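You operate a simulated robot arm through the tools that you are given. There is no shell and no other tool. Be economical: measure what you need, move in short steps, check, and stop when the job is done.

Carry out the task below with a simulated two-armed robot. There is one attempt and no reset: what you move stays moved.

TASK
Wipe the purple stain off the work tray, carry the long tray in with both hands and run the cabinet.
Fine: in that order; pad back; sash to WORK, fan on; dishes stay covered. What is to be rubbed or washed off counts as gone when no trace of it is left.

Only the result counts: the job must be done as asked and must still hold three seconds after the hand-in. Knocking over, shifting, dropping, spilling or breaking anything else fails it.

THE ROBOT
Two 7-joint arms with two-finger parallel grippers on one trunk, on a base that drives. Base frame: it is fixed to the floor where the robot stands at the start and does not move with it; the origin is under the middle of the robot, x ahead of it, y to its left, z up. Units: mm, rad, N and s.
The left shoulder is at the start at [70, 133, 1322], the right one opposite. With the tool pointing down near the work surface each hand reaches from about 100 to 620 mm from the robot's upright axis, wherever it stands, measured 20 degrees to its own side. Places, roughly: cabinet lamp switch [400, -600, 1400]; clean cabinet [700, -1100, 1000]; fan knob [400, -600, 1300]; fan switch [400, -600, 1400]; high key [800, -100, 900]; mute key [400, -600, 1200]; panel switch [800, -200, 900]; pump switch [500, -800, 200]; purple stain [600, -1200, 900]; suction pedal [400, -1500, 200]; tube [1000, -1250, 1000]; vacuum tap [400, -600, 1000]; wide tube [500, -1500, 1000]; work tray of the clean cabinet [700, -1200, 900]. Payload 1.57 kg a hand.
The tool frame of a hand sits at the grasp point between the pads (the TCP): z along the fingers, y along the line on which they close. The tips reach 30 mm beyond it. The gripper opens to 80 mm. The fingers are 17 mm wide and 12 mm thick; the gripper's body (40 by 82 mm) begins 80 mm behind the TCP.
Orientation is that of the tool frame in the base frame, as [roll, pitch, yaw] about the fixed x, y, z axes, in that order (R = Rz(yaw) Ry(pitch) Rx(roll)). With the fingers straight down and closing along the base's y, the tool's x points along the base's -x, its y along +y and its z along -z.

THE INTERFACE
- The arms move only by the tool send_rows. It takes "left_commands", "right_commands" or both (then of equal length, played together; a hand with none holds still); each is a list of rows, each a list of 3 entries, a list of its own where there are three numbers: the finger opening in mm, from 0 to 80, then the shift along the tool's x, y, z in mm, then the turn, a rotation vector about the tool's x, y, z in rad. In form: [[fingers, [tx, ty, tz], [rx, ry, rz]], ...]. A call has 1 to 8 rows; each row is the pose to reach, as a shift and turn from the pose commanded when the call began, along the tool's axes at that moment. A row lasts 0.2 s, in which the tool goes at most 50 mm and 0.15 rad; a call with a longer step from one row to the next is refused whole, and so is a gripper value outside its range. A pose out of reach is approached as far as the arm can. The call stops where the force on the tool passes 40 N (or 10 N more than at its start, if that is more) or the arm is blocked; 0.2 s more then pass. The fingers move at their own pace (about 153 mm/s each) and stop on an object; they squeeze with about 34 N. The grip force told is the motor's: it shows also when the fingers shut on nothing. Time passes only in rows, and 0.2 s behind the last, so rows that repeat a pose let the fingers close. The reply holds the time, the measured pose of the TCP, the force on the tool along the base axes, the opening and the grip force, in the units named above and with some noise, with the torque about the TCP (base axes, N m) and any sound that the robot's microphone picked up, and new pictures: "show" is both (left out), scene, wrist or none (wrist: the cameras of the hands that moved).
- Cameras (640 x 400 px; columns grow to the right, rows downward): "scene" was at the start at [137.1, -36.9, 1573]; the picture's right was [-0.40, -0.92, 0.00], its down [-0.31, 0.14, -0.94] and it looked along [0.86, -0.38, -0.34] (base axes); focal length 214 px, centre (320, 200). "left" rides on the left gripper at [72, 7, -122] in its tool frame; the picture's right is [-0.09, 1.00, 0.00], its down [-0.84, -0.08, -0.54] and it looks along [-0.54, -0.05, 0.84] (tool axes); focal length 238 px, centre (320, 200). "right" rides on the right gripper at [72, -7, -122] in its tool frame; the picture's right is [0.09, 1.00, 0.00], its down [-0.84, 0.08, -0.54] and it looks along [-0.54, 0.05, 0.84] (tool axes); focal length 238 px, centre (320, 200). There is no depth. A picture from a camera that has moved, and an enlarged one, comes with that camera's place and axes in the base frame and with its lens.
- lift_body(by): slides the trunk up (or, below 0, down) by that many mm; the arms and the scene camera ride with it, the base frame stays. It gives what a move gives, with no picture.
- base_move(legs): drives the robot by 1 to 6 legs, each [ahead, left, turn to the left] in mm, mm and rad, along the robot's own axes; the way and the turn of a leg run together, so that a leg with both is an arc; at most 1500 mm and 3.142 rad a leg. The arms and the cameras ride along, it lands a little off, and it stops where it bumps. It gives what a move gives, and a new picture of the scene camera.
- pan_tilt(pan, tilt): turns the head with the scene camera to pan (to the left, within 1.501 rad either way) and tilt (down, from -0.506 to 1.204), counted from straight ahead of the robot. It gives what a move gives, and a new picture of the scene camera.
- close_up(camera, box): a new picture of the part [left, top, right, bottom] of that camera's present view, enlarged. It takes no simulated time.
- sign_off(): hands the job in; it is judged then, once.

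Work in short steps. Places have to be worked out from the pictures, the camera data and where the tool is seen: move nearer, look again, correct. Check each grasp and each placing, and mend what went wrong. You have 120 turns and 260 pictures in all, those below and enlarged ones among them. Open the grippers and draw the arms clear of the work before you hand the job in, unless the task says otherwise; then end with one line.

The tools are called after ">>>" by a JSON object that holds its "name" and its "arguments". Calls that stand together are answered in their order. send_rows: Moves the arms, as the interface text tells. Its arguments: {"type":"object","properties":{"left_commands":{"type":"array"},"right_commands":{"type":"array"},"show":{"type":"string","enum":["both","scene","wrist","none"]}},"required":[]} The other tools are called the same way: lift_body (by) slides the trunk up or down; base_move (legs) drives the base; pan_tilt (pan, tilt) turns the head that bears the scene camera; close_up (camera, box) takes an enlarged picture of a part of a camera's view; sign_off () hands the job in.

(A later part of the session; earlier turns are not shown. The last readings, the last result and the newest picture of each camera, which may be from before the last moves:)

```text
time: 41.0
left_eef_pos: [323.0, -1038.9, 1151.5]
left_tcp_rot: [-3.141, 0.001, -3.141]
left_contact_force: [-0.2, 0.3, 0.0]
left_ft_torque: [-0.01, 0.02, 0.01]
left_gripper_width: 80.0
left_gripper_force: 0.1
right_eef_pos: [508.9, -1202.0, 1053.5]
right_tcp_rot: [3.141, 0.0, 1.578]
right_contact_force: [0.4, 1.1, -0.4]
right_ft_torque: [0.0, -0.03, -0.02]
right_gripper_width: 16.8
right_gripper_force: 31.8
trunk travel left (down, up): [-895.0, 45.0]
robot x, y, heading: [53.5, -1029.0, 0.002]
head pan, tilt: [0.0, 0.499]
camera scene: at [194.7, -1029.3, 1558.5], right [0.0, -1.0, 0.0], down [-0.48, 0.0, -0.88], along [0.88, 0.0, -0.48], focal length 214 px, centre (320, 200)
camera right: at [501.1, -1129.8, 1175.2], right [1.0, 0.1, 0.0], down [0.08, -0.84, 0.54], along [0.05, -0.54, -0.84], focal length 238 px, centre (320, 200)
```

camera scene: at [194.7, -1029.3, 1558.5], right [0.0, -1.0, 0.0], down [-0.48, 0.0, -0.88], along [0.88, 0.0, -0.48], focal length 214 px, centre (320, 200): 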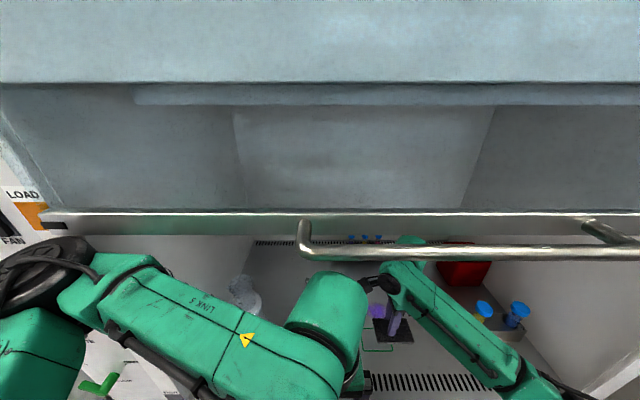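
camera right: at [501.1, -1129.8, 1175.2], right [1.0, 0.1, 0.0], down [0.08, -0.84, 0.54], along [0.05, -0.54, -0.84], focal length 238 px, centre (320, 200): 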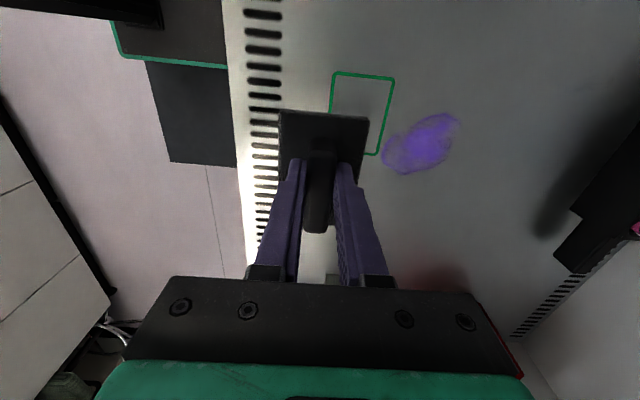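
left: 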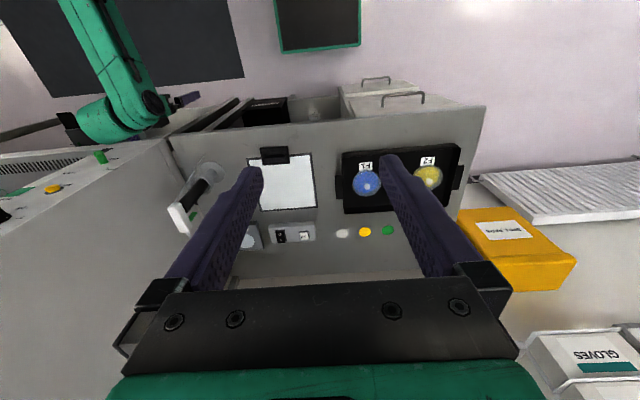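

The stain spans roughly x 588–668, y -1255…-1175. I move the pad over it and down to TCP z≈965.

>>> {"name": "send_rows", "arguments": {"right_commands": [[0, [-5, 40, 0], [0, 0, 0]], [0, [-10, 80, 0], [0, 0, 0]], [0, [-13, 121, 0], [0, 0, 0]], [0, [-13, 121, 40], [0, 0, 0]], [0, [-13, 121, 75], [0, 0, 0]], [0, [-13, 121, 88], [0, 0, 0]], [0, [-13, 121, 88], [0, 0, 0]]]}}

>>> {"name": "close_up", "arguments": {"camera": "scene", "box": [320, 240, 560, 400]}}

```text
time: 42.6
left_eef_pos: [322.1, -1037.8, 1152.5]
left_tcp_rot: [-3.139, 0.002, -3.14]
left_contact_force: [1.7, -0.7, 0.3]
left_ft_torque: [0.03, -0.01, -0.01]
left_gripper_width: 79.9
left_gripper_force: 0.1
right_eef_pos: [627.7, -1213.5, 964.1]
right_tcp_rot: [3.141, 0.0, 1.577]
right_contact_force: [-0.8, -0.1, 0.1]
right_ft_torque: [-0.04, 0.0, 0.02]
right_gripper_width: 16.8
right_gripper_force: 31.9
trunk travel left (down, up): [-895.0, 45.0]
robot x, y, heading: [51.0, -1029.9, 0.005]
head pan, tilt: [0.0, 0.499]
camera scene: at [194.4, -1029.5, 1558.5], right [0.0, -1.0, 0.0], down [-0.48, 0.0, -0.88], along [0.88, 0.0, -0.48], focal length 214 px, centre (320, 200)
camera right: at [619.1, -1141.7, 1084.6], right [1.0, 0.1, 0.0], down [0.08, -0.84, 0.54], along [0.05, -0.54, -0.84], focal length 238 px, centre (320, 200)
```

scene: 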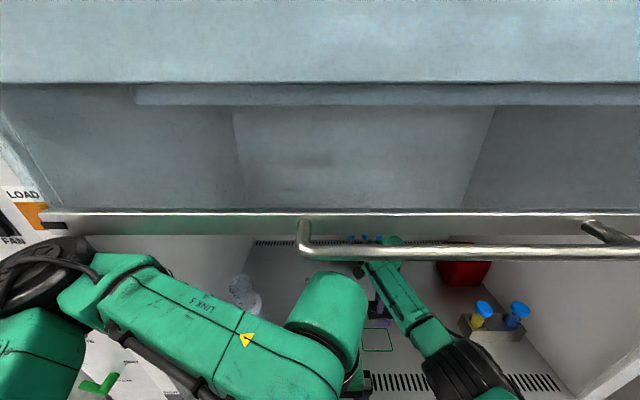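
right: 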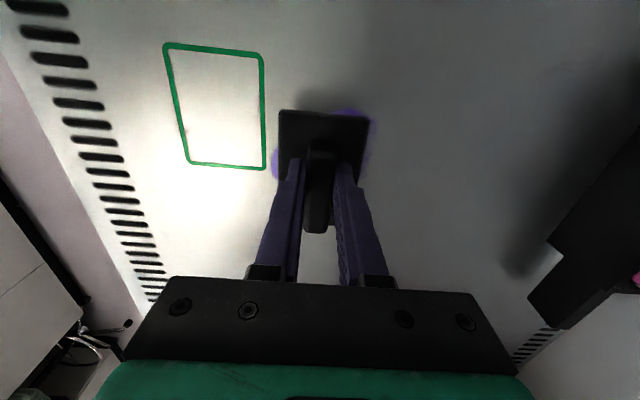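

```text
2.50 times, centred on (440, 320) of scene
camera zoom: at [194.4, -1029.5, 1558.5], right [0.0, -1.0, 0.0], down [-0.48, 0.0, -0.88], along [0.88, 0.0, -0.48], focal length 536 px, centre (20, -100)
```

zoom: 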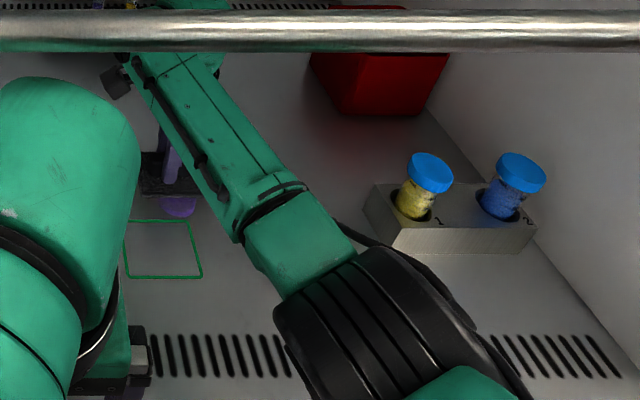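

Pad is centred over the stain; descend in 3 mm steps until it touches.

>>> {"name": "send_rows", "arguments": {"right_commands": [[0, [0, 0, 3], [0, 0, 0]], [0, [0, 0, 6], [0, 0, 0]], [0, [0, 0, 9], [0, 0, 0]], [0, [0, 0, 12], [0, 0, 0]], [0, [0, 0, 14], [0, 0, 0]], [0, [0, 0, 16], [0, 0, 0]]], "show": "wrist"}}

```text
time: 44.0
left_eef_pos: [322.6, -1039.7, 1151.6]
left_tcp_rot: [-3.141, 0.003, -3.14]
left_contact_force: [0.1, -0.8, 0.8]
left_ft_torque: [-0.03, 0.0, 0.04]
left_gripper_width: 80.3
left_gripper_force: 0.0
right_eef_pos: [627.7, -1213.5, 947.8]
right_tcp_rot: [-3.141, 0.0, 1.579]
right_contact_force: [0.2, -0.3, -0.6]
right_ft_torque: [0.01, 0.02, 0.02]
right_gripper_width: 16.8
right_gripper_force: 32.8
trunk travel left (down, up): [-895.0, 45.0]
robot x, y, heading: [53.2, -1029.0, -0.001]
head pan, tilt: [0.0, 0.499]
camera right: at [619.9, -1142.2, 1068.9], right [1.0, 0.1, 0.0], down [0.08, -0.84, 0.54], along [0.05, -0.54, -0.84], focal length 238 px, centre (320, 200)
```

right: 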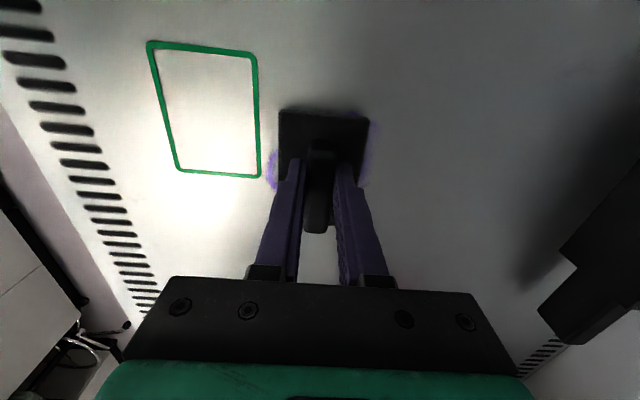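

Still no contact at TCP 948. I continue down in small steps.

>>> {"name": "send_rows", "arguments": {"right_commands": [[0, [0, 0, 3], [0, 0, 0]], [0, [0, 0, 6], [0, 0, 0]], [0, [0, 0, 8], [0, 0, 0]], [0, [0, 0, 10], [0, 0, 0]]], "show": "wrist"}}

```text
time: 45.0
left_eef_pos: [318.3, -1038.6, 1153.6]
left_tcp_rot: [-3.139, 0.007, -3.141]
left_contact_force: [0.2, -0.2, -0.2]
left_ft_torque: [-0.02, 0.0, -0.03]
left_gripper_width: 80.2
left_gripper_force: 0.1
right_eef_pos: [629.4, -1214.8, 942.3]
right_tcp_rot: [3.131, 0.002, 1.577]
right_contact_force: [4.2, -4.5, 26.9]
right_ft_torque: [-0.14, 0.21, -0.05]
right_gripper_width: 16.6
right_gripper_force: 32.3
trunk travel left (down, up): [-895.0, 45.0]
robot x, y, heading: [47.7, -1033.0, 0.003]
head pan, tilt: [0.0, 0.499]
camera right: at [618.8, -1142.3, 1063.9], right [1.0, 0.1, 0.01], down [0.08, -0.84, 0.54], along [0.06, -0.54, -0.84], focal length 238 px, centre (320, 200)
```

right: 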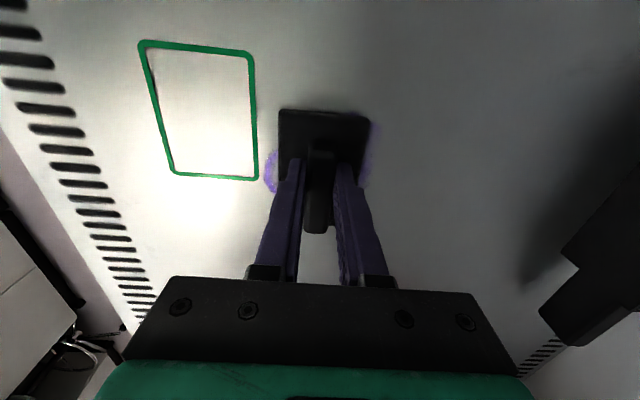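

Contact, 27 N. I ease 2 mm and rub back and forth along x.

>>> {"name": "send_rows", "arguments": {"right_commands": [[0, [0, 0, -2], [0, 0, 0]], [0, [0, 20, -2], [0, 0, 0]], [0, [0, 45, -2], [0, 0, 0]], [0, [0, 20, -2], [0, 0, 0]], [0, [0, -5, -2], [0, 0, 0]], [0, [0, -30, -2], [0, 0, 0]], [0, [0, -50, -2], [0, 0, 0]], [0, [0, -25, -2], [0, 0, 0]]], "show": "wrist"}}

```text
time: 46.8
left_eef_pos: [322.6, -1038.4, 1151.8]
left_tcp_rot: [-3.137, 0.002, -3.14]
left_contact_force: [-0.2, -0.6, 0.0]
left_ft_torque: [0.01, 0.03, 0.04]
left_gripper_width: 80.2
left_gripper_force: 0.1
right_eef_pos: [602.4, -1214.3, 940.2]
right_tcp_rot: [-3.14, -0.001, 1.576]
right_contact_force: [-4.8, -0.3, 13.2]
right_ft_torque: [0.52, 0.17, 0.2]
right_gripper_width: 17.1
right_gripper_force: 32.5
right hand out of reach, approached as far as the arm can: row 2, 3, 4
trunk travel left (down, up): [-895.0, 45.0]
robot x, y, heading: [49.3, -1029.3, -0.0]
head pan, tilt: [0.0, 0.499]
camera right: at [594.9, -1142.5, 1061.3], right [1.0, 0.1, 0.0], down [0.08, -0.84, 0.54], along [0.05, -0.54, -0.84], focal length 238 px, centre (320, 200)
```

right: 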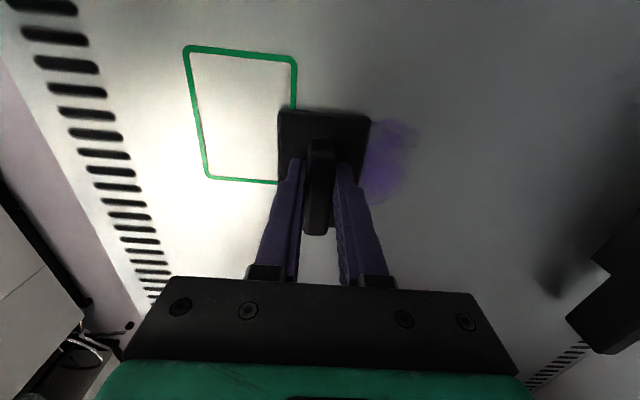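

Reach limits at x≈635. I lift the pad 40 mm, drive 80 mm further ahead and check.

>>> {"name": "send_rows", "arguments": {"right_commands": [[0, [0, 0, -20], [0, 0, 0]], [0, [0, -20, -45], [0, 0, 0]]], "show": "none"}}

>>> {"name": "base_move", "arguments": {"legs": [[80, 0, 0]]}}

```text
time: 47.4
left_eef_pos: [321.3, -1038.5, 1151.6]
left_tcp_rot: [-3.138, 0.003, -3.139]
left_contact_force: [-0.7, 0.5, 0.4]
left_ft_torque: [0.0, -0.03, 0.01]
left_gripper_width: 80.1
left_gripper_force: 0.1
right_eef_pos: [581.0, -1215.4, 984.5]
right_tcp_rot: [-3.141, -0.002, 1.576]
right_contact_force: [-0.2, -0.7, -0.3]
right_ft_torque: [0.0, 0.01, -0.02]
right_gripper_width: 16.6
right_gripper_force: 31.4
trunk travel left (down, up): [-895.0, 45.0]
robot x, y, heading: [47.9, -1032.0, 0.004]
head pan, tilt: [0.0, 0.499]
```

```text
time: 48.2
left_eef_pos: [328.0, -1038.9, 1153.1]
left_tcp_rot: [-3.14, 0.008, -3.132]
left_contact_force: [1.0, -0.6, 0.1]
left_ft_torque: [0.02, -0.01, -0.02]
left_gripper_width: 80.1
left_gripper_force: 0.1
right_eef_pos: [589.3, -1215.1, 988.3]
right_tcp_rot: [3.133, -0.002, 1.579]
right_contact_force: [-0.3, 1.1, -1.0]
right_ft_torque: [-0.03, -0.01, -0.01]
right_gripper_width: 16.9
right_gripper_force: 31.6
trunk travel left (down, up): [-895.0, 45.0]
robot x, y, heading: [70.4, -1029.5, 0.008]
head pan, tilt: [0.0, 0.499]
stopped in leg 1: the robot was blocked; the commanded pose is now the measured one
camera scene: at [195.0, -1031.1, 1560.1], right [0.01, -1.0, 0.0], down [-0.47, 0.0, -0.88], along [0.88, 0.01, -0.47], focal length 214 px, centre (320, 200)
```

scene: 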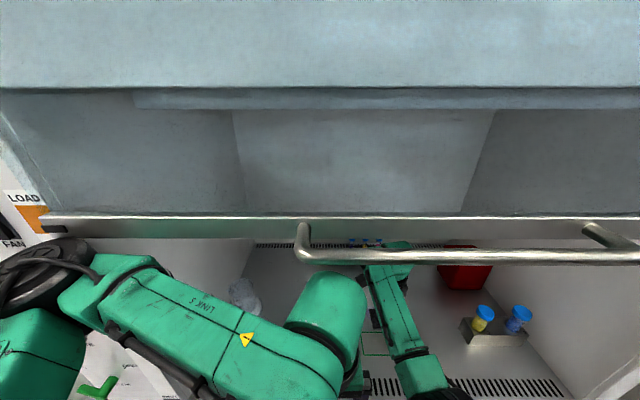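

The base is blocked at x≈55. I instead gain reach by lowering the trunk 150 mm (raising the right hand first).

>>> {"name": "send_rows", "arguments": {"right_commands": [[0, [0, 0, -40], [0, 0, 0]], [0, [0, 0, -80], [0, 0, 0]], [0, [0, 0, -120], [0, 0, 0]]], "show": "none"}}

>>> {"name": "lift_body", "arguments": {"by": -130}}

>>> {"name": "pan_tilt", "arguments": {"pan": -0.1, "tilt": 0.5}}

```text
time: 49.0
left_eef_pos: [329.0, -1038.2, 1153.6]
left_tcp_rot: [3.139, 0.011, -3.132]
left_contact_force: [7.4, 28.5, 15.2]
left_ft_torque: [-1.92, 0.22, 0.52]
left_gripper_width: 55.2
left_gripper_force: 0.0
right_eef_pos: [592.3, -1220.4, 1106.2]
right_tcp_rot: [3.134, 0.0, 1.576]
right_contact_force: [0.6, -0.1, 0.1]
right_ft_torque: [0.0, 0.04, -0.01]
right_gripper_width: 17.0
right_gripper_force: 31.8
right hand out of reach, approached as far as the arm can: row 3
trunk travel left (down, up): [-895.0, 45.0]
robot x, y, heading: [66.0, -1031.4, 0.009]
head pan, tilt: [0.0, 0.499]
```

```text
time: 50.6
left_eef_pos: [327.5, -1038.3, 1024.0]
left_tcp_rot: [3.139, 0.009, -3.134]
left_contact_force: [9.1, 29.4, 4.9]
left_ft_torque: [-1.55, 0.36, 0.68]
left_gripper_width: 53.8
left_gripper_force: 0.0
right_eef_pos: [594.6, -1218.8, 975.8]
right_tcp_rot: [3.131, 0.0, 1.579]
right_contact_force: [-0.7, -0.6, -0.3]
right_ft_torque: [0.02, 0.05, 0.03]
right_gripper_width: 17.0
right_gripper_force: 32.0
trunk travel left (down, up): [-765.0, 175.0]
robot x, y, heading: [67.3, -1030.2, 0.007]
head pan, tilt: [0.0, 0.499]
```

```text
time: 51.2
left_eef_pos: [328.0, -1037.5, 1024.5]
left_tcp_rot: [3.14, 0.008, -3.137]
left_contact_force: [3.4, 29.5, 3.6]
left_ft_torque: [-1.42, 0.12, 0.42]
left_gripper_width: 54.1
left_gripper_force: 0.0
right_eef_pos: [593.9, -1217.8, 977.1]
right_tcp_rot: [3.132, -0.002, 1.577]
right_contact_force: [0.0, 1.0, -0.7]
right_ft_torque: [0.01, 0.04, 0.01]
right_gripper_width: 16.9
right_gripper_force: 32.1
trunk travel left (down, up): [-765.0, 175.0]
robot x, y, heading: [70.2, -1032.5, 0.004]
head pan, tilt: [-0.099, 0.499]
camera scene: at [195.0, -1039.2, 1430.1], right [-0.09, -1.0, 0.0], down [-0.47, 0.05, -0.88], along [0.88, -0.08, -0.47], focal length 214 px, centre (320, 200)
```

scene: 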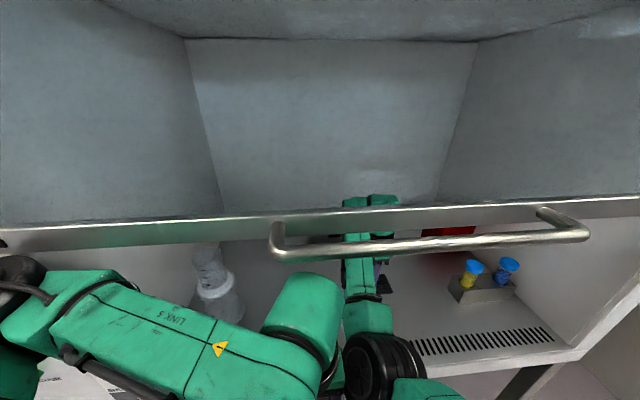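

The left gripper is being pushed by the right arm (28 N, fingers displaced). I move the left hand left and back, away from it.

>>> {"name": "send_rows", "arguments": {"left_commands": [[55, [0, 40, 0], [0, 0, 0]], [55, [10, 80, -20], [0, 0, 0]], [60, [20, 120, -50], [0, 0, 0]], [60, [20, 160, -80], [0, 0, 0]], [60, [20, 190, -80], [0, 0, 0]]]}}

```text
refused: row 3 steps farther than a row can; nothing moved
```

Row 3 stepped slightly over 50 mm; I shorten the steps.

>>> {"name": "send_rows", "arguments": {"left_commands": [[55, [0, 40, 0], [0, 0, 0]], [55, [8, 75, -15], [0, 0, 0]], [60, [12, 110, -35], [0, 0, 0]], [60, [16, 145, -60], [0, 0, 0]], [60, [20, 180, -80], [0, 0, 0]], [60, [20, 180, -80], [0, 0, 0]]]}}

```text
time: 52.6
left_eef_pos: [339.1, -1016.6, 1020.7]
left_tcp_rot: [-3.14, -0.001, -3.134]
left_contact_force: [0.1, -0.3, 0.0]
left_ft_torque: [-0.02, 0.0, 0.04]
left_gripper_width: 60.2
left_gripper_force: 0.0
left hand out of reach, approached as far as the arm can: row 1, 2, 3, 4, 5, 6
right_eef_pos: [603.6, -1216.6, 971.3]
right_tcp_rot: [-3.14, 0.0, 1.579]
right_contact_force: [0.7, 0.0, -0.9]
right_ft_torque: [0.0, 0.02, -0.04]
right_gripper_width: 17.0
right_gripper_force: 31.6
trunk travel left (down, up): [-765.0, 175.0]
robot x, y, heading: [71.8, -1033.4, 0.005]
head pan, tilt: [-0.099, 0.499]
camera scene: at [210.0, -1038.7, 1428.6], right [-0.09, -1.0, 0.0], down [-0.48, 0.05, -0.88], along [0.87, -0.08, -0.48], focal length 214 px, centre (320, 200)
camera left: at [266.4, -1012.4, 1141.8], right [0.09, 1.0, 0.0], down [0.84, -0.07, 0.54], along [0.54, -0.05, -0.84], focal length 238 px, centre (320, 200)
```

scene: 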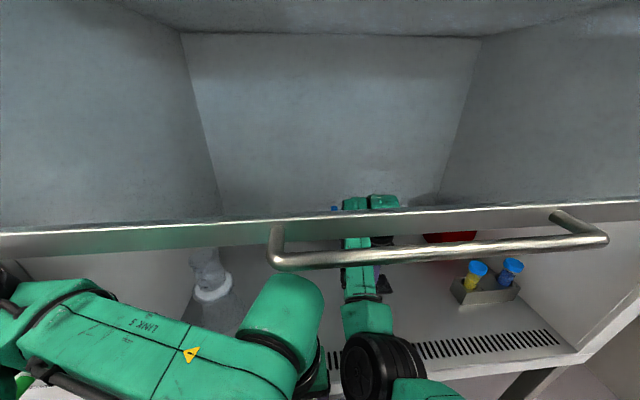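
left: 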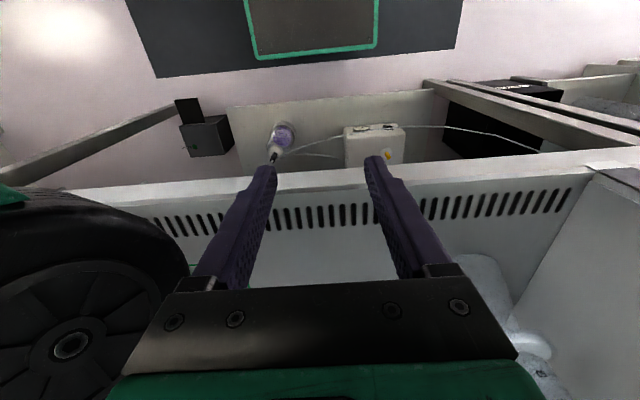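

The left arm is free now (force 0) though limited. I try raising the left hand to leave more clearance.

>>> {"name": "send_rows", "arguments": {"left_commands": [[60, [0, 0, -40], [0, 0, 0]], [60, [0, 10, -80], [0, 0, 0]], [60, [0, 30, -110], [0, 0, 0]], [60, [0, 60, -130], [0, 0, 0]], [60, [0, 90, -140], [0, 0, 0]], [60, [0, 120, -140], [0, 0, 0]]], "show": "scene"}}

```text
time: 54.0
left_eef_pos: [338.9, -888.0, 1163.6]
left_tcp_rot: [-3.137, -0.003, -3.135]
left_contact_force: [0.2, -0.1, 0.5]
left_ft_torque: [0.0, 0.0, -0.01]
left_gripper_width: 60.1
left_gripper_force: 0.1
right_eef_pos: [603.9, -1215.2, 971.3]
right_tcp_rot: [-3.141, 0.001, 1.58]
right_contact_force: [-0.9, -0.1, 0.2]
right_ft_torque: [0.0, -0.02, -0.02]
right_gripper_width: 16.6
right_gripper_force: 32.3
trunk travel left (down, up): [-765.0, 175.0]
robot x, y, heading: [67.9, -1028.8, 0.005]
head pan, tilt: [-0.099, 0.499]
camera scene: at [209.9, -1036.0, 1428.7], right [-0.09, -1.0, 0.0], down [-0.48, 0.04, -0.88], along [0.87, -0.08, -0.48], focal length 214 px, centre (320, 200)
```

scene: 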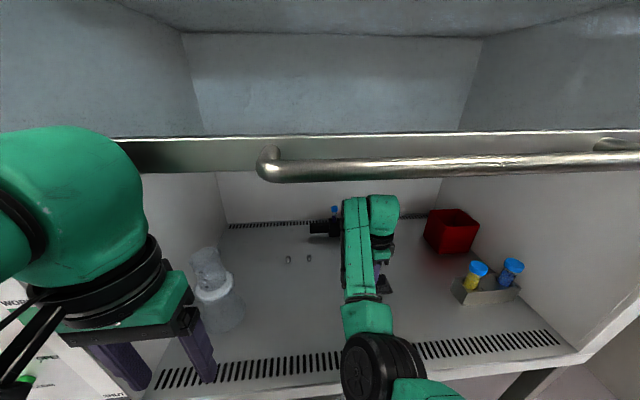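

The trunk drop made the left arm drag the sash a bit (it's still near LOAD height, well above WORK); I'll recheck it later. Now the wiping: lower the pad to contact at TCP ≈941 and sweep x forward.

>>> {"name": "send_rows", "arguments": {"right_commands": [[0, [0, 0, 20], [0, 0, 0]], [0, [0, 0, 32], [0, 0, 0]], [0, [0, 25, 32], [0, 0, 0]], [0, [0, 50, 32], [0, 0, 0]], [0, [0, 70, 32], [0, 0, 0]], [0, [0, 45, 32], [0, 0, 0]], [0, [0, 20, 32], [0, 0, 0]], [0, [0, -5, 32], [0, 0, 0]]], "show": "wrist"}}

```text
time: 55.9
left_eef_pos: [339.9, -890.3, 1163.6]
left_tcp_rot: [-3.14, -0.002, -3.134]
left_contact_force: [-0.3, -0.3, 0.4]
left_ft_torque: [-0.04, 0.01, 0.0]
left_gripper_width: 60.0
left_gripper_force: 0.0
right_eef_pos: [598.3, -1218.7, 938.9]
right_tcp_rot: [3.141, 0.0, 1.573]
right_contact_force: [0.8, 0.4, 3.8]
right_ft_torque: [0.14, 0.07, -0.05]
right_gripper_width: 16.7
right_gripper_force: 31.8
trunk travel left (down, up): [-765.0, 175.0]
robot x, y, heading: [67.7, -1031.4, 0.003]
head pan, tilt: [-0.099, 0.499]
camera right: at [591.0, -1147.3, 1061.0], right [1.0, 0.09, 0.0], down [0.08, -0.84, 0.54], along [0.05, -0.54, -0.84], focal length 238 px, centre (320, 200)
```

right: 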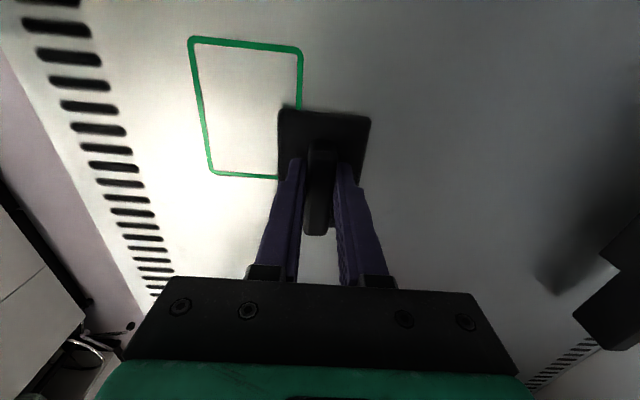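

The visible part is cleared. I make wider passes, offset ±22 mm in y, with slightly more pressure.

>>> {"name": "send_rows", "arguments": {"right_commands": [[0, [22, 0, 2], [0, 0, 0]], [0, [22, 40, 2], [0, 0, 0]], [0, [22, 75, 2], [0, 0, 0]], [0, [-5, 75, 2], [0, 0, 0]], [0, [-25, 60, 2], [0, 0, 0]], [0, [-25, 25, 2], [0, 0, 0]], [0, [-25, -15, 2], [0, 0, 0]], [0, [0, -30, 2], [0, 0, 0]]], "show": "none"}}

>>> {"name": "send_rows", "arguments": {"right_commands": [[0, [0, 35, 1], [0, 0, 0]], [0, [0, 70, 1], [0, 0, 0]], [0, [0, 35, 1], [0, 0, 0]], [0, [0, 0, 1], [0, 0, 0]], [0, [0, 0, -30], [0, 0, 0]], [0, [0, 0, -80], [0, 0, 0]], [0, [10, -45, -90], [0, 0, 0]], [0, [10, -90, -90], [0, 0, 0]]]}}

>>> {"name": "close_up", "arguments": {"camera": "right", "box": [200, 0, 560, 240]}}

```text
time: 57.6
left_eef_pos: [340.0, -890.6, 1164.3]
left_tcp_rot: [-3.141, -0.002, -3.133]
left_contact_force: [0.2, -0.7, 0.6]
left_ft_torque: [0.01, 0.01, 0.0]
left_gripper_width: 60.0
left_gripper_force: 0.1
right_eef_pos: [581.3, -1234.1, 940.7]
right_tcp_rot: [3.12, 0.016, 1.552]
right_contact_force: [1.5, -4.2, 9.8]
right_ft_torque: [0.24, 0.25, 0.09]
right_gripper_width: 16.6
right_gripper_force: 31.3
right hand out of reach, approached as far as the arm can: row 8
trunk travel left (down, up): [-765.0, 175.0]
robot x, y, heading: [69.8, -1030.8, 0.004]
head pan, tilt: [-0.099, 0.499]
```

```text
time: 57.9
left_eef_pos: [337.4, -889.0, 1163.3]
left_tcp_rot: [-3.139, -0.001, -3.136]
left_contact_force: [0.1, 0.4, -0.5]
left_ft_torque: [0.02, 0.0, 0.02]
left_gripper_width: 59.9
left_gripper_force: 0.1
right_eef_pos: [582.8, -1232.2, 939.3]
right_tcp_rot: [3.122, 0.035, 1.56]
right_contact_force: [-4.2, -0.7, 13.0]
right_ft_torque: [0.46, 0.61, 0.23]
right_gripper_width: 16.9
right_gripper_force: 32.5
trunk travel left (down, up): [-765.0, 175.0]
robot x, y, heading: [64.7, -1031.6, 0.001]
head pan, tilt: [-0.099, 0.499]
stopped in row 1 (right hand): the force on the tool passed its limit at 60 N (the readings are from after the stop); the commanded pose is now the measured one
camera scene: at [208.0, -1038.4, 1428.7], right [-0.1, -1.0, 0.0], down [-0.47, 0.05, -0.88], along [0.87, -0.08, -0.48], focal length 214 px, centre (320, 200)
camera right: at [574.4, -1155.8, 1059.0], right [1.0, 0.08, 0.02], down [0.06, -0.82, 0.57], along [0.06, -0.57, -0.82], focal length 238 px, centre (320, 200)
```

scene: 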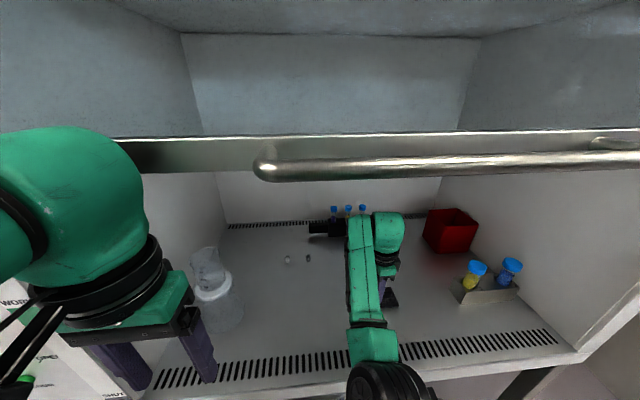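
right: 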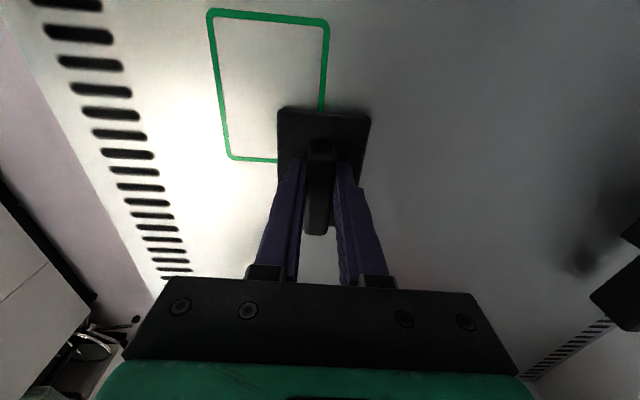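

```text
1.67 times, centred on (380, 120) of right
camera zoom: at [574.4, -1155.8, 1059.0], right [1.0, 0.08, 0.02], down [0.06, -0.82, 0.57], along [0.06, -0.57, -0.82], focal length 397 px, centre (220, 333)
```

zoom: 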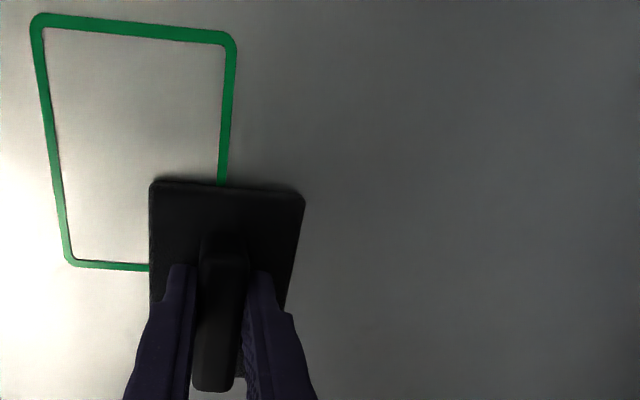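

Looks clean so far. I lift the pad and move it aside to inspect the area where it lay.

>>> {"name": "send_rows", "arguments": {"right_commands": [[0, [0, 0, -30], [0, 0, 0]], [0, [0, 0, -75], [0, 0, 0]], [0, [30, 10, -110], [0, 0, 0]], [0, [60, 10, -120], [0, 0, 0]]], "show": "both"}}

>>> {"name": "close_up", "arguments": {"camera": "right", "box": [240, 0, 600, 240]}}

>>> {"name": "close_up", "arguments": {"camera": "scene", "box": [220, 200, 520, 390]}}

```text
time: 58.9
left_eef_pos: [340.8, -889.5, 1163.9]
left_tcp_rot: [-3.137, -0.004, -3.137]
left_contact_force: [0.2, 0.2, -0.3]
left_ft_torque: [-0.02, -0.02, 0.02]
left_gripper_width: 59.8
left_gripper_force: 0.0
right_eef_pos: [642.9, -1168.4, 1048.6]
right_tcp_rot: [3.127, 0.032, 1.566]
right_contact_force: [0.9, 0.4, -0.2]
right_ft_torque: [-0.01, 0.0, 0.03]
right_gripper_width: 16.6
right_gripper_force: 31.7
right hand out of reach, approached as far as the arm can: row 1, 2, 3, 4
trunk travel left (down, up): [-765.0, 175.0]
robot x, y, heading: [70.3, -1030.9, 0.001]
head pan, tilt: [-0.099, 0.499]
camera scene: at [210.6, -1037.4, 1428.5], right [-0.1, -1.0, 0.0], down [-0.48, 0.04, -0.88], along [0.87, -0.08, -0.48], focal length 214 px, centre (320, 200)
camera right: at [633.0, -1092.8, 1168.9], right [1.0, 0.09, 0.01], down [0.07, -0.82, 0.57], along [0.06, -0.57, -0.82], focal length 238 px, centre (320, 200)
```

scene: 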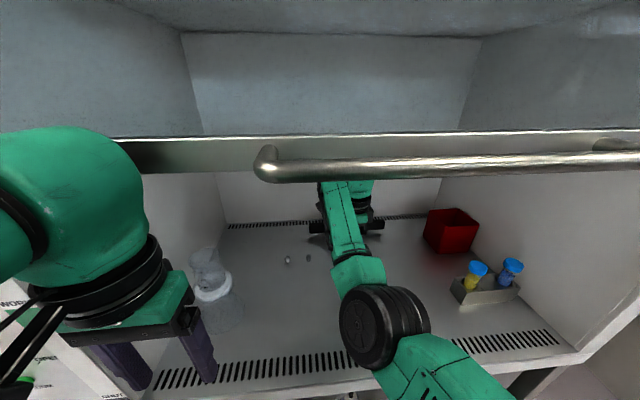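
right: 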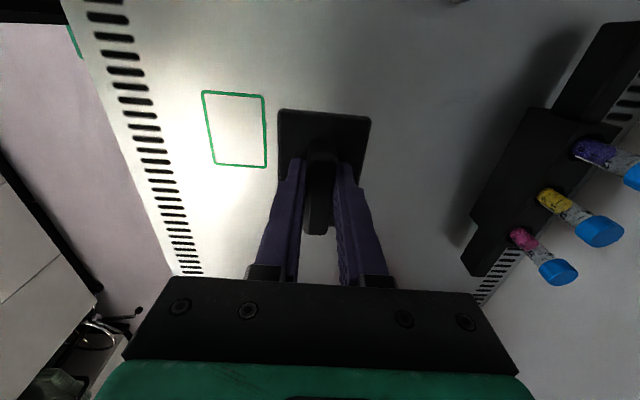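

```text
1.67 times, centred on (420, 120) of right
camera zoom: at [633.0, -1092.8, 1168.9], right [1.0, 0.09, 0.01], down [0.07, -0.82, 0.57], along [0.06, -0.57, -0.82], focal length 397 px, centre (153, 333)
```

zoom: 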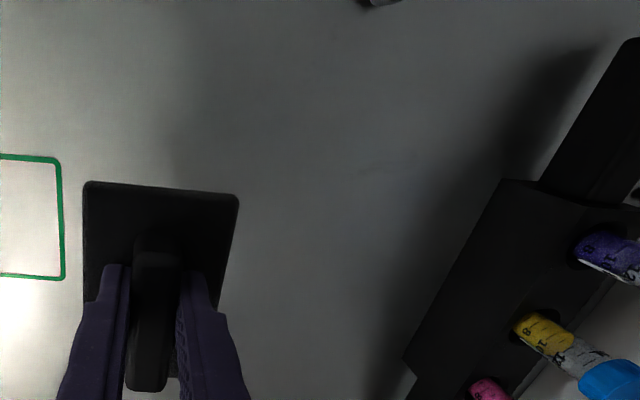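

```text
2.11 times, centred on (370, 295) of scene
camera zoom: at [210.6, -1037.4, 1428.5], right [-0.1, -1.0, 0.0], down [-0.48, 0.04, -0.88], along [0.87, -0.08, -0.48], focal length 452 px, centre (215, 0)
```

zoom: 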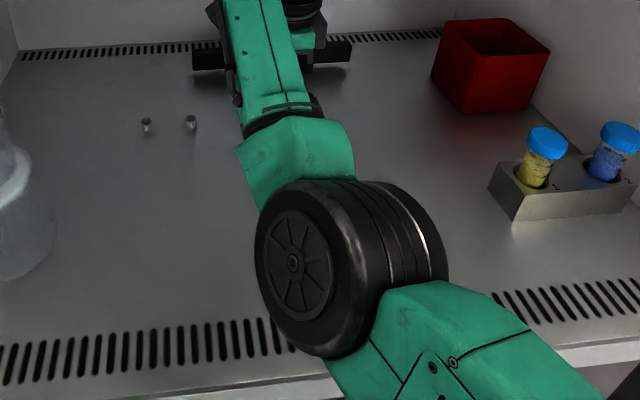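

The region behind the pad looks clean. I drive the base straight back 250 mm, then inspect the tray with nothing in the way.

>>> {"name": "base_move", "arguments": {"legs": [[-200, 0, 0]]}}

>>> {"name": "close_up", "arguments": {"camera": "right", "box": [200, 0, 640, 280]}}

>>> {"name": "close_up", "arguments": {"camera": "scene", "box": [220, 160, 520, 390]}}

```text
time: 60.5
left_eef_pos: [142.7, -891.4, 1163.6]
left_tcp_rot: [-3.141, -0.005, -3.133]
left_contact_force: [0.6, -0.6, 0.1]
left_ft_torque: [0.04, 0.04, -0.02]
left_gripper_width: 60.0
left_gripper_force: 0.0
right_eef_pos: [443.0, -1170.1, 1048.6]
right_tcp_rot: [3.129, 0.03, 1.567]
right_contact_force: [0.0, 0.1, -1.2]
right_ft_torque: [0.02, -0.02, 0.01]
right_gripper_width: 17.0
right_gripper_force: 32.3
trunk travel left (down, up): [-765.0, 175.0]
robot x, y, heading: [-132.0, -1031.8, 0.001]
head pan, tilt: [-0.099, 0.499]
camera scene: at [13.1, -1039.2, 1428.2], right [-0.09, -1.0, 0.0], down [-0.48, 0.04, -0.88], along [0.87, -0.08, -0.48], focal length 214 px, centre (320, 200)
```

scene: 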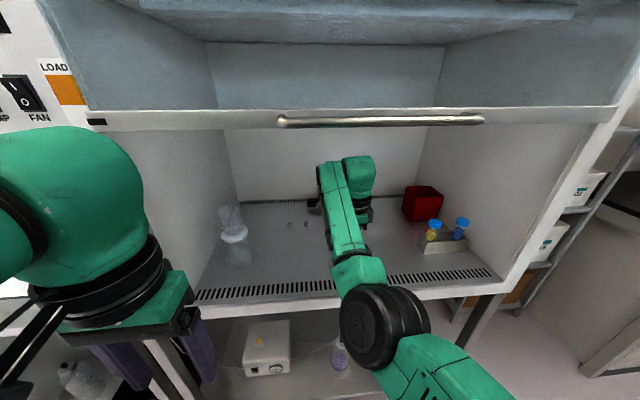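

```text
1.43 times, centred on (420, 140) of right
camera zoom: at [435.1, -1093.9, 1167.3], right [1.0, 0.09, 0.01], down [0.07, -0.82, 0.57], along [0.06, -0.56, -0.82], focal length 340 px, centre (177, 286)
```

zoom: 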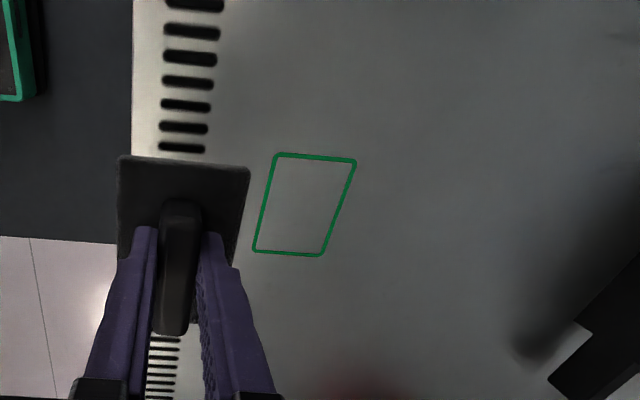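

```text
1.74 times, centred on (370, 275) of scene
camera zoom: at [13.1, -1039.2, 1428.2], right [-0.09, -1.0, 0.0], down [-0.48, 0.04, -0.88], along [0.87, -0.08, -0.48], focal length 373 px, centre (233, 70)
```

zoom: 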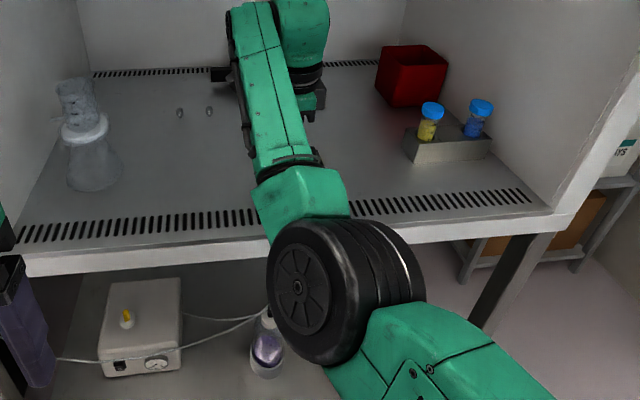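

The stain is gone with no trace. I back out, raise the trunk, and drive to the bench to return the pad.

>>> {"name": "base_move", "arguments": {"legs": [[-300, 0, 0], [0, 1030, 0]]}}

>>> {"name": "lift_body", "arguments": {"by": 130}}

>>> {"name": "base_move", "arguments": {"legs": [[310, 0, 0]]}}

```text
time: 67.4
left_eef_pos: [-157.3, 116.9, 1163.2]
left_tcp_rot: [-3.139, -0.004, 3.141]
left_contact_force: [-0.6, -0.5, 0.1]
left_ft_torque: [-0.03, -0.01, 0.0]
left_gripper_width: 59.8
left_gripper_force: 0.0
right_eef_pos: [140.7, -163.3, 1048.8]
right_tcp_rot: [3.127, 0.029, 1.556]
right_contact_force: [0.7, -0.4, -0.1]
right_ft_torque: [0.0, 0.0, 0.01]
right_gripper_width: 17.0
right_gripper_force: 32.1
trunk travel left (down, up): [-765.0, 175.0]
robot x, y, heading: [-437.5, -19.5, -0.004]
head pan, tilt: [-0.099, 0.499]
camera scene: at [-288.0, -29.7, 1428.5], right [-0.1, -0.99, 0.0], down [-0.48, 0.05, -0.88], along [0.87, -0.09, -0.48], focal length 214 px, centre (320, 200)
```

scene: 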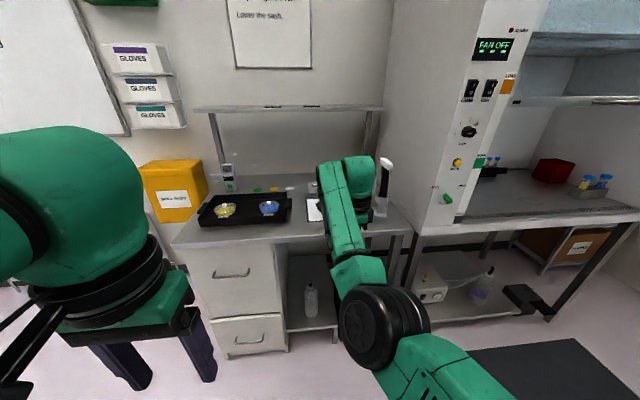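

```text
time: 69.0
left_eef_pos: [-158.2, 118.1, 1293.8]
left_tcp_rot: [-3.14, -0.003, -3.141]
left_contact_force: [0.3, -0.3, -0.2]
left_ft_torque: [0.01, -0.02, 0.0]
left_gripper_width: 59.9
left_gripper_force: 0.0
right_eef_pos: [142.0, -163.1, 1179.2]
right_tcp_rot: [3.128, 0.03, 1.559]
right_contact_force: [0.1, -0.6, -0.3]
right_ft_torque: [0.01, 0.04, -0.02]
right_gripper_width: 17.0
right_gripper_force: 31.5
trunk travel left (down, up): [-895.0, 45.0]
robot x, y, heading: [-430.9, -24.5, -0.013]
head pan, tilt: [-0.099, 0.499]
```

```text
time: 71.1
left_eef_pos: [153.8, 114.5, 1293.9]
left_tcp_rot: [-3.141, -0.001, 3.135]
left_contact_force: [-0.2, 0.6, -0.2]
left_ft_torque: [-0.02, -0.04, -0.04]
left_gripper_width: 59.8
left_gripper_force: 0.1
right_eef_pos: [452.6, -167.9, 1181.1]
right_tcp_rot: [3.127, 0.029, 1.552]
right_contact_force: [0.5, -0.7, 0.4]
right_ft_torque: [0.0, -0.03, 0.01]
right_gripper_width: 16.5
right_gripper_force: 31.7
trunk travel left (down, up): [-895.0, 45.0]
robot x, y, heading: [-119.6, -26.8, -0.004]
head pan, tilt: [-0.099, 0.499]
camera scene: at [21.5, -31.7, 1558.9], right [-0.11, -0.99, 0.0], down [-0.47, 0.05, -0.88], along [0.87, -0.09, -0.48], focal length 214 px, centre (320, 200)
```

scene: 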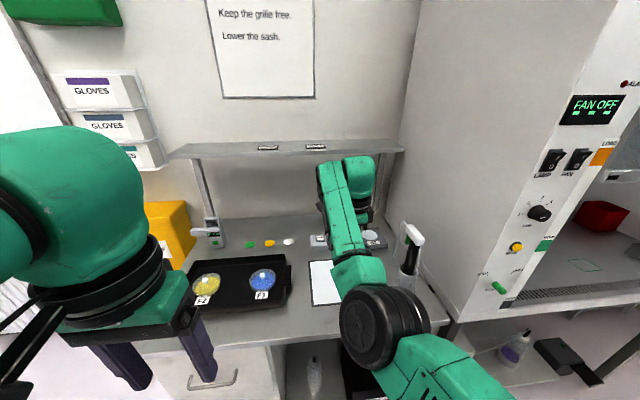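

Right hand is above the board spot. I level the tool and lower to about z 1000 above the original place (478,-163).

>>> {"name": "send_rows", "arguments": {"right_commands": [[0, [5, 26, 30], [0.015, 0.029, -0.019]], [0, [5, 26, 70], [0.015, 0.029, -0.019]], [0, [5, 26, 110], [0.015, 0.029, -0.019]], [0, [5, 26, 150], [0.015, 0.029, -0.019]], [0, [5, 26, 180], [0.015, 0.029, -0.019]], [0, [5, 26, 180], [0.015, 0.029, -0.019]]]}}

```text
time: 72.5
left_eef_pos: [155.5, 115.4, 1293.8]
left_tcp_rot: [-3.138, -0.002, 3.135]
left_contact_force: [-0.4, 0.6, 0.2]
left_ft_torque: [-0.01, -0.03, 0.0]
left_gripper_width: 59.9
left_gripper_force: 0.0
right_eef_pos: [481.5, -167.8, 1001.2]
right_tcp_rot: [-3.139, 0.001, 1.57]
right_contact_force: [0.5, 0.1, -1.4]
right_ft_torque: [0.0, -0.02, -0.01]
right_gripper_width: 16.9
right_gripper_force: 31.1
trunk travel left (down, up): [-895.0, 45.0]
robot x, y, heading: [-121.4, -21.6, -0.005]
head pan, tilt: [-0.099, 0.499]
camera scene: at [24.2, -30.8, 1558.6], right [-0.11, -0.99, 0.0], down [-0.48, 0.05, -0.88], along [0.87, -0.1, -0.48], focal length 214 px, centre (320, 200)
camera right: at [474.1, -96.9, 1122.0], right [1.0, 0.09, 0.0], down [0.08, -0.84, 0.54], along [0.05, -0.54, -0.84], focal length 238 px, centre (320, 200)
```

scene: 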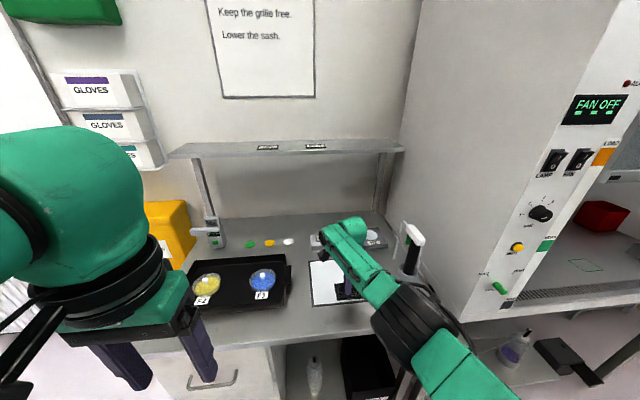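
right: 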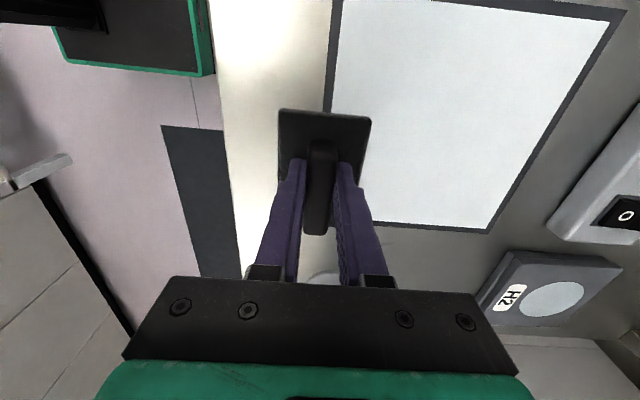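

I lower to just above rest and then to 943 at the original spot.

>>> {"name": "send_rows", "arguments": {"right_commands": [[0, [4, -3, 30], [0, 0, 0]], [0, [4, -3, 50], [0, 0, 0]], [0, [4, -3, 54], [0, 0, 0]], [0, [4, -3, 57], [0, 0, 0]], [0, [4, -3, 58], [0, 0, 0]]], "show": "wrist"}}

```text
time: 73.7
left_eef_pos: [156.9, 113.9, 1292.7]
left_tcp_rot: [-3.14, -0.004, 3.135]
left_contact_force: [-0.4, 0.4, -0.7]
left_ft_torque: [0.0, -0.01, -0.03]
left_gripper_width: 60.0
left_gripper_force: 0.1
right_eef_pos: [469.7, -165.6, 943.9]
right_tcp_rot: [-3.14, 0.001, 1.571]
right_contact_force: [-0.8, 0.4, -0.7]
right_ft_torque: [-0.02, -0.02, -0.03]
right_gripper_width: 17.0
right_gripper_force: 32.1
right hand out of reach, approached as far as the arm can: row 2, 3, 4, 5
trunk travel left (down, up): [-895.0, 45.0]
robot x, y, heading: [-121.0, -23.1, -0.009]
head pan, tilt: [-0.099, 0.499]
camera right: at [461.9, -93.1, 1065.3], right [1.0, 0.09, 0.0], down [0.08, -0.84, 0.54], along [0.05, -0.54, -0.84], focal length 238 px, centre (320, 200)
```

right: 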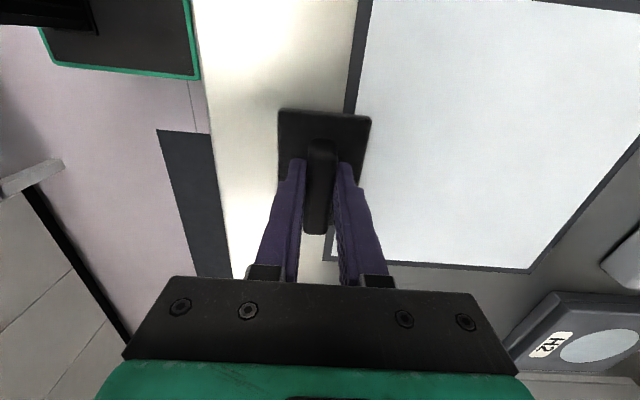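

Reach again cuts it short at x=470. I lift 40, drive 100 mm ahead, then place.

>>> {"name": "send_rows", "arguments": {"right_commands": [[0, [0, -20, -20], [0, 0, 0]], [0, [0, -50, -45], [0, 0, 0]], [0, [0, -90, -55], [0, 0, 0]]], "show": "none"}}

>>> {"name": "base_move", "arguments": {"legs": [[95, 0, 0]]}}

```text
time: 74.5
left_eef_pos: [156.9, 114.3, 1292.2]
left_tcp_rot: [-3.141, -0.004, 3.134]
left_contact_force: [0.5, 0.3, 0.0]
left_ft_torque: [0.02, 0.0, -0.01]
left_gripper_width: 59.8
left_gripper_force: 0.0
right_eef_pos: [463.2, -165.2, 950.2]
right_tcp_rot: [-3.139, -0.001, 1.573]
right_contact_force: [-0.1, 0.2, -0.1]
right_ft_torque: [-0.01, 0.01, 0.02]
right_gripper_width: 16.8
right_gripper_force: 31.4
right hand out of reach, approached as far as the arm can: row 1, 2, 3
trunk travel left (down, up): [-895.0, 45.0]
robot x, y, heading: [-115.3, -22.2, -0.005]
head pan, tilt: [-0.099, 0.499]
```

```text
time: 75.6
left_eef_pos: [244.7, 114.0, 1294.7]
left_tcp_rot: [-3.14, 0.0, 3.134]
left_contact_force: [-0.5, 0.4, -0.3]
left_ft_torque: [0.01, -0.02, 0.0]
left_gripper_width: 60.0
left_gripper_force: 0.1
right_eef_pos: [553.1, -165.0, 954.3]
right_tcp_rot: [3.141, 0.0, 1.574]
right_contact_force: [-1.1, 0.3, -0.3]
right_ft_torque: [-0.02, -0.06, 0.03]
right_gripper_width: 16.9
right_gripper_force: 32.1
trunk travel left (down, up): [-895.0, 45.0]
robot x, y, heading: [-23.1, -25.0, -0.005]
head pan, tilt: [-0.099, 0.499]
camera scene: at [112.5, -32.4, 1559.2], right [-0.11, -0.99, 0.0], down [-0.47, 0.05, -0.88], along [0.88, -0.09, -0.47], focal length 214 px, centre (320, 200)
```

scene: 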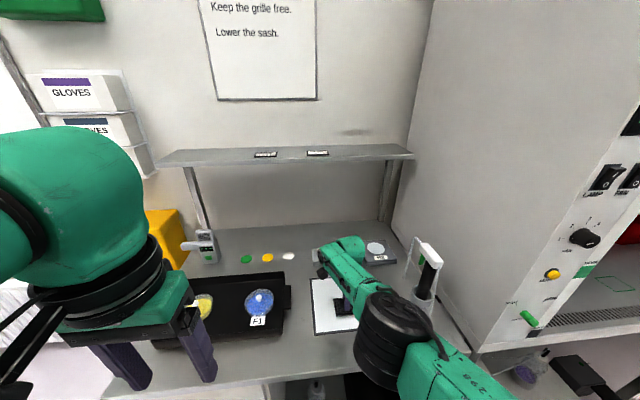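

Pad hovers over the board at x=553, clear. I raise a bit and bring it back to x=478.

>>> {"name": "send_rows", "arguments": {"right_commands": [[0, [0, 0, -30], [0, 0, 0]], [0, [0, -20, -50], [0, 0, 0]], [0, [0, -40, -50], [0, 0, 0]], [0, [1, -60, -50], [0, 0, 0]], [0, [2, -74, -50], [0, 0, 0]], [0, [2, -74, -50], [0, 0, 0]]], "show": "none"}}

```text
time: 77.0
left_eef_pos: [251.2, 113.5, 1293.5]
left_tcp_rot: [-3.141, -0.003, 3.135]
left_contact_force: [0.3, 0.1, 0.0]
left_ft_torque: [0.03, -0.01, 0.01]
left_gripper_width: 60.2
left_gripper_force: 0.0
right_eef_pos: [557.4, -165.5, 949.8]
right_tcp_rot: [-3.14, 0.002, 1.574]
right_contact_force: [0.1, -0.4, -0.7]
right_ft_torque: [0.01, 0.02, 0.02]
right_gripper_width: 16.9
right_gripper_force: 32.2
right hand out of reach, approached as far as the arm can: row 1, 2, 3, 4, 5, 6
trunk travel left (down, up): [-895.0, 45.0]
robot x, y, heading: [-25.2, -22.1, -0.012]
head pan, tilt: [-0.099, 0.499]
```

The arm seems stuck at an extended configuration. I try a pure retract along -x in small steps.

>>> {"name": "send_rows", "arguments": {"right_commands": [[0, [0, -15, 0], [0, 0, 0]], [0, [0, -30, 0], [0, 0, 0]], [0, [0, -45, -5], [0, 0, 0]], [0, [0, -60, -10], [0, 0, 0]]], "show": "none"}}

```text
time: 78.0
left_eef_pos: [250.6, 115.6, 1294.7]
left_tcp_rot: [-3.14, -0.004, 3.136]
left_contact_force: [-0.3, 0.1, -0.3]
left_ft_torque: [-0.02, -0.03, -0.01]
left_gripper_width: 59.8
left_gripper_force: 0.0
right_eef_pos: [557.3, -164.4, 951.3]
right_tcp_rot: [-3.141, 0.002, 1.575]
right_contact_force: [0.1, 0.3, -1.2]
right_ft_torque: [-0.02, -0.04, -0.01]
right_gripper_width: 16.7
right_gripper_force: 32.0
right hand out of reach, approached as far as the arm can: row 1, 2, 3, 4
trunk travel left (down, up): [-895.0, 45.0]
robot x, y, heading: [-20.7, -23.4, -0.006]
head pan, tilt: [-0.099, 0.499]
```

Perhaps a wrist joint limit. I try turning the yaw back a bit while shifting.

>>> {"name": "send_rows", "arguments": {"right_commands": [[0, [0, 0, 0], [0, 0, -0.12]], [0, [0, 0, -10], [0, 0, -0.24]], [0, [0, -15, -20], [0, 0, -0.36]], [0, [0, -30, -30], [0, 0, -0.48]], [0, [0, -45, -40], [0, 0, -0.48]]], "show": "scene"}}

```text
time: 79.2
left_eef_pos: [249.0, 112.8, 1294.2]
left_tcp_rot: [3.141, -0.002, 3.136]
left_contact_force: [0.2, 1.0, -0.1]
left_ft_torque: [0.02, -0.06, -0.01]
left_gripper_width: 60.2
left_gripper_force: 0.2
right_eef_pos: [511.7, -166.6, 993.0]
right_tcp_rot: [-3.137, 0.0, 2.055]
right_contact_force: [0.5, 0.4, -0.6]
right_ft_torque: [0.02, 0.0, 0.0]
right_gripper_width: 16.8
right_gripper_force: 32.2
right hand out of reach, approached as far as the arm can: row 2, 3, 4
trunk travel left (down, up): [-895.0, 45.0]
robot x, y, heading: [-26.3, -23.6, -0.005]
head pan, tilt: [-0.099, 0.499]
camera scene: at [117.1, -35.2, 1558.7], right [-0.11, -0.99, 0.0], down [-0.47, 0.05, -0.88], along [0.87, -0.09, -0.48], focal length 214 px, centre (320, 200)
```

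scene: 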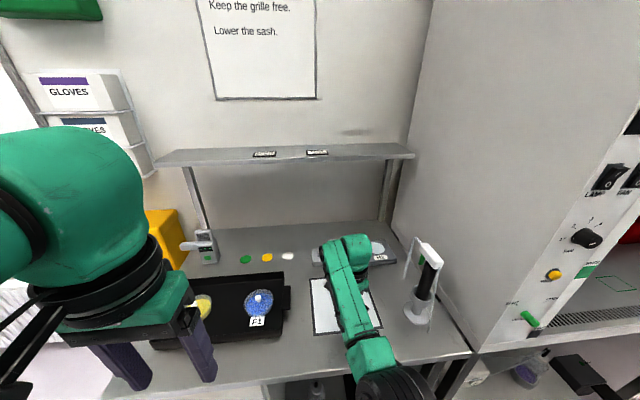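

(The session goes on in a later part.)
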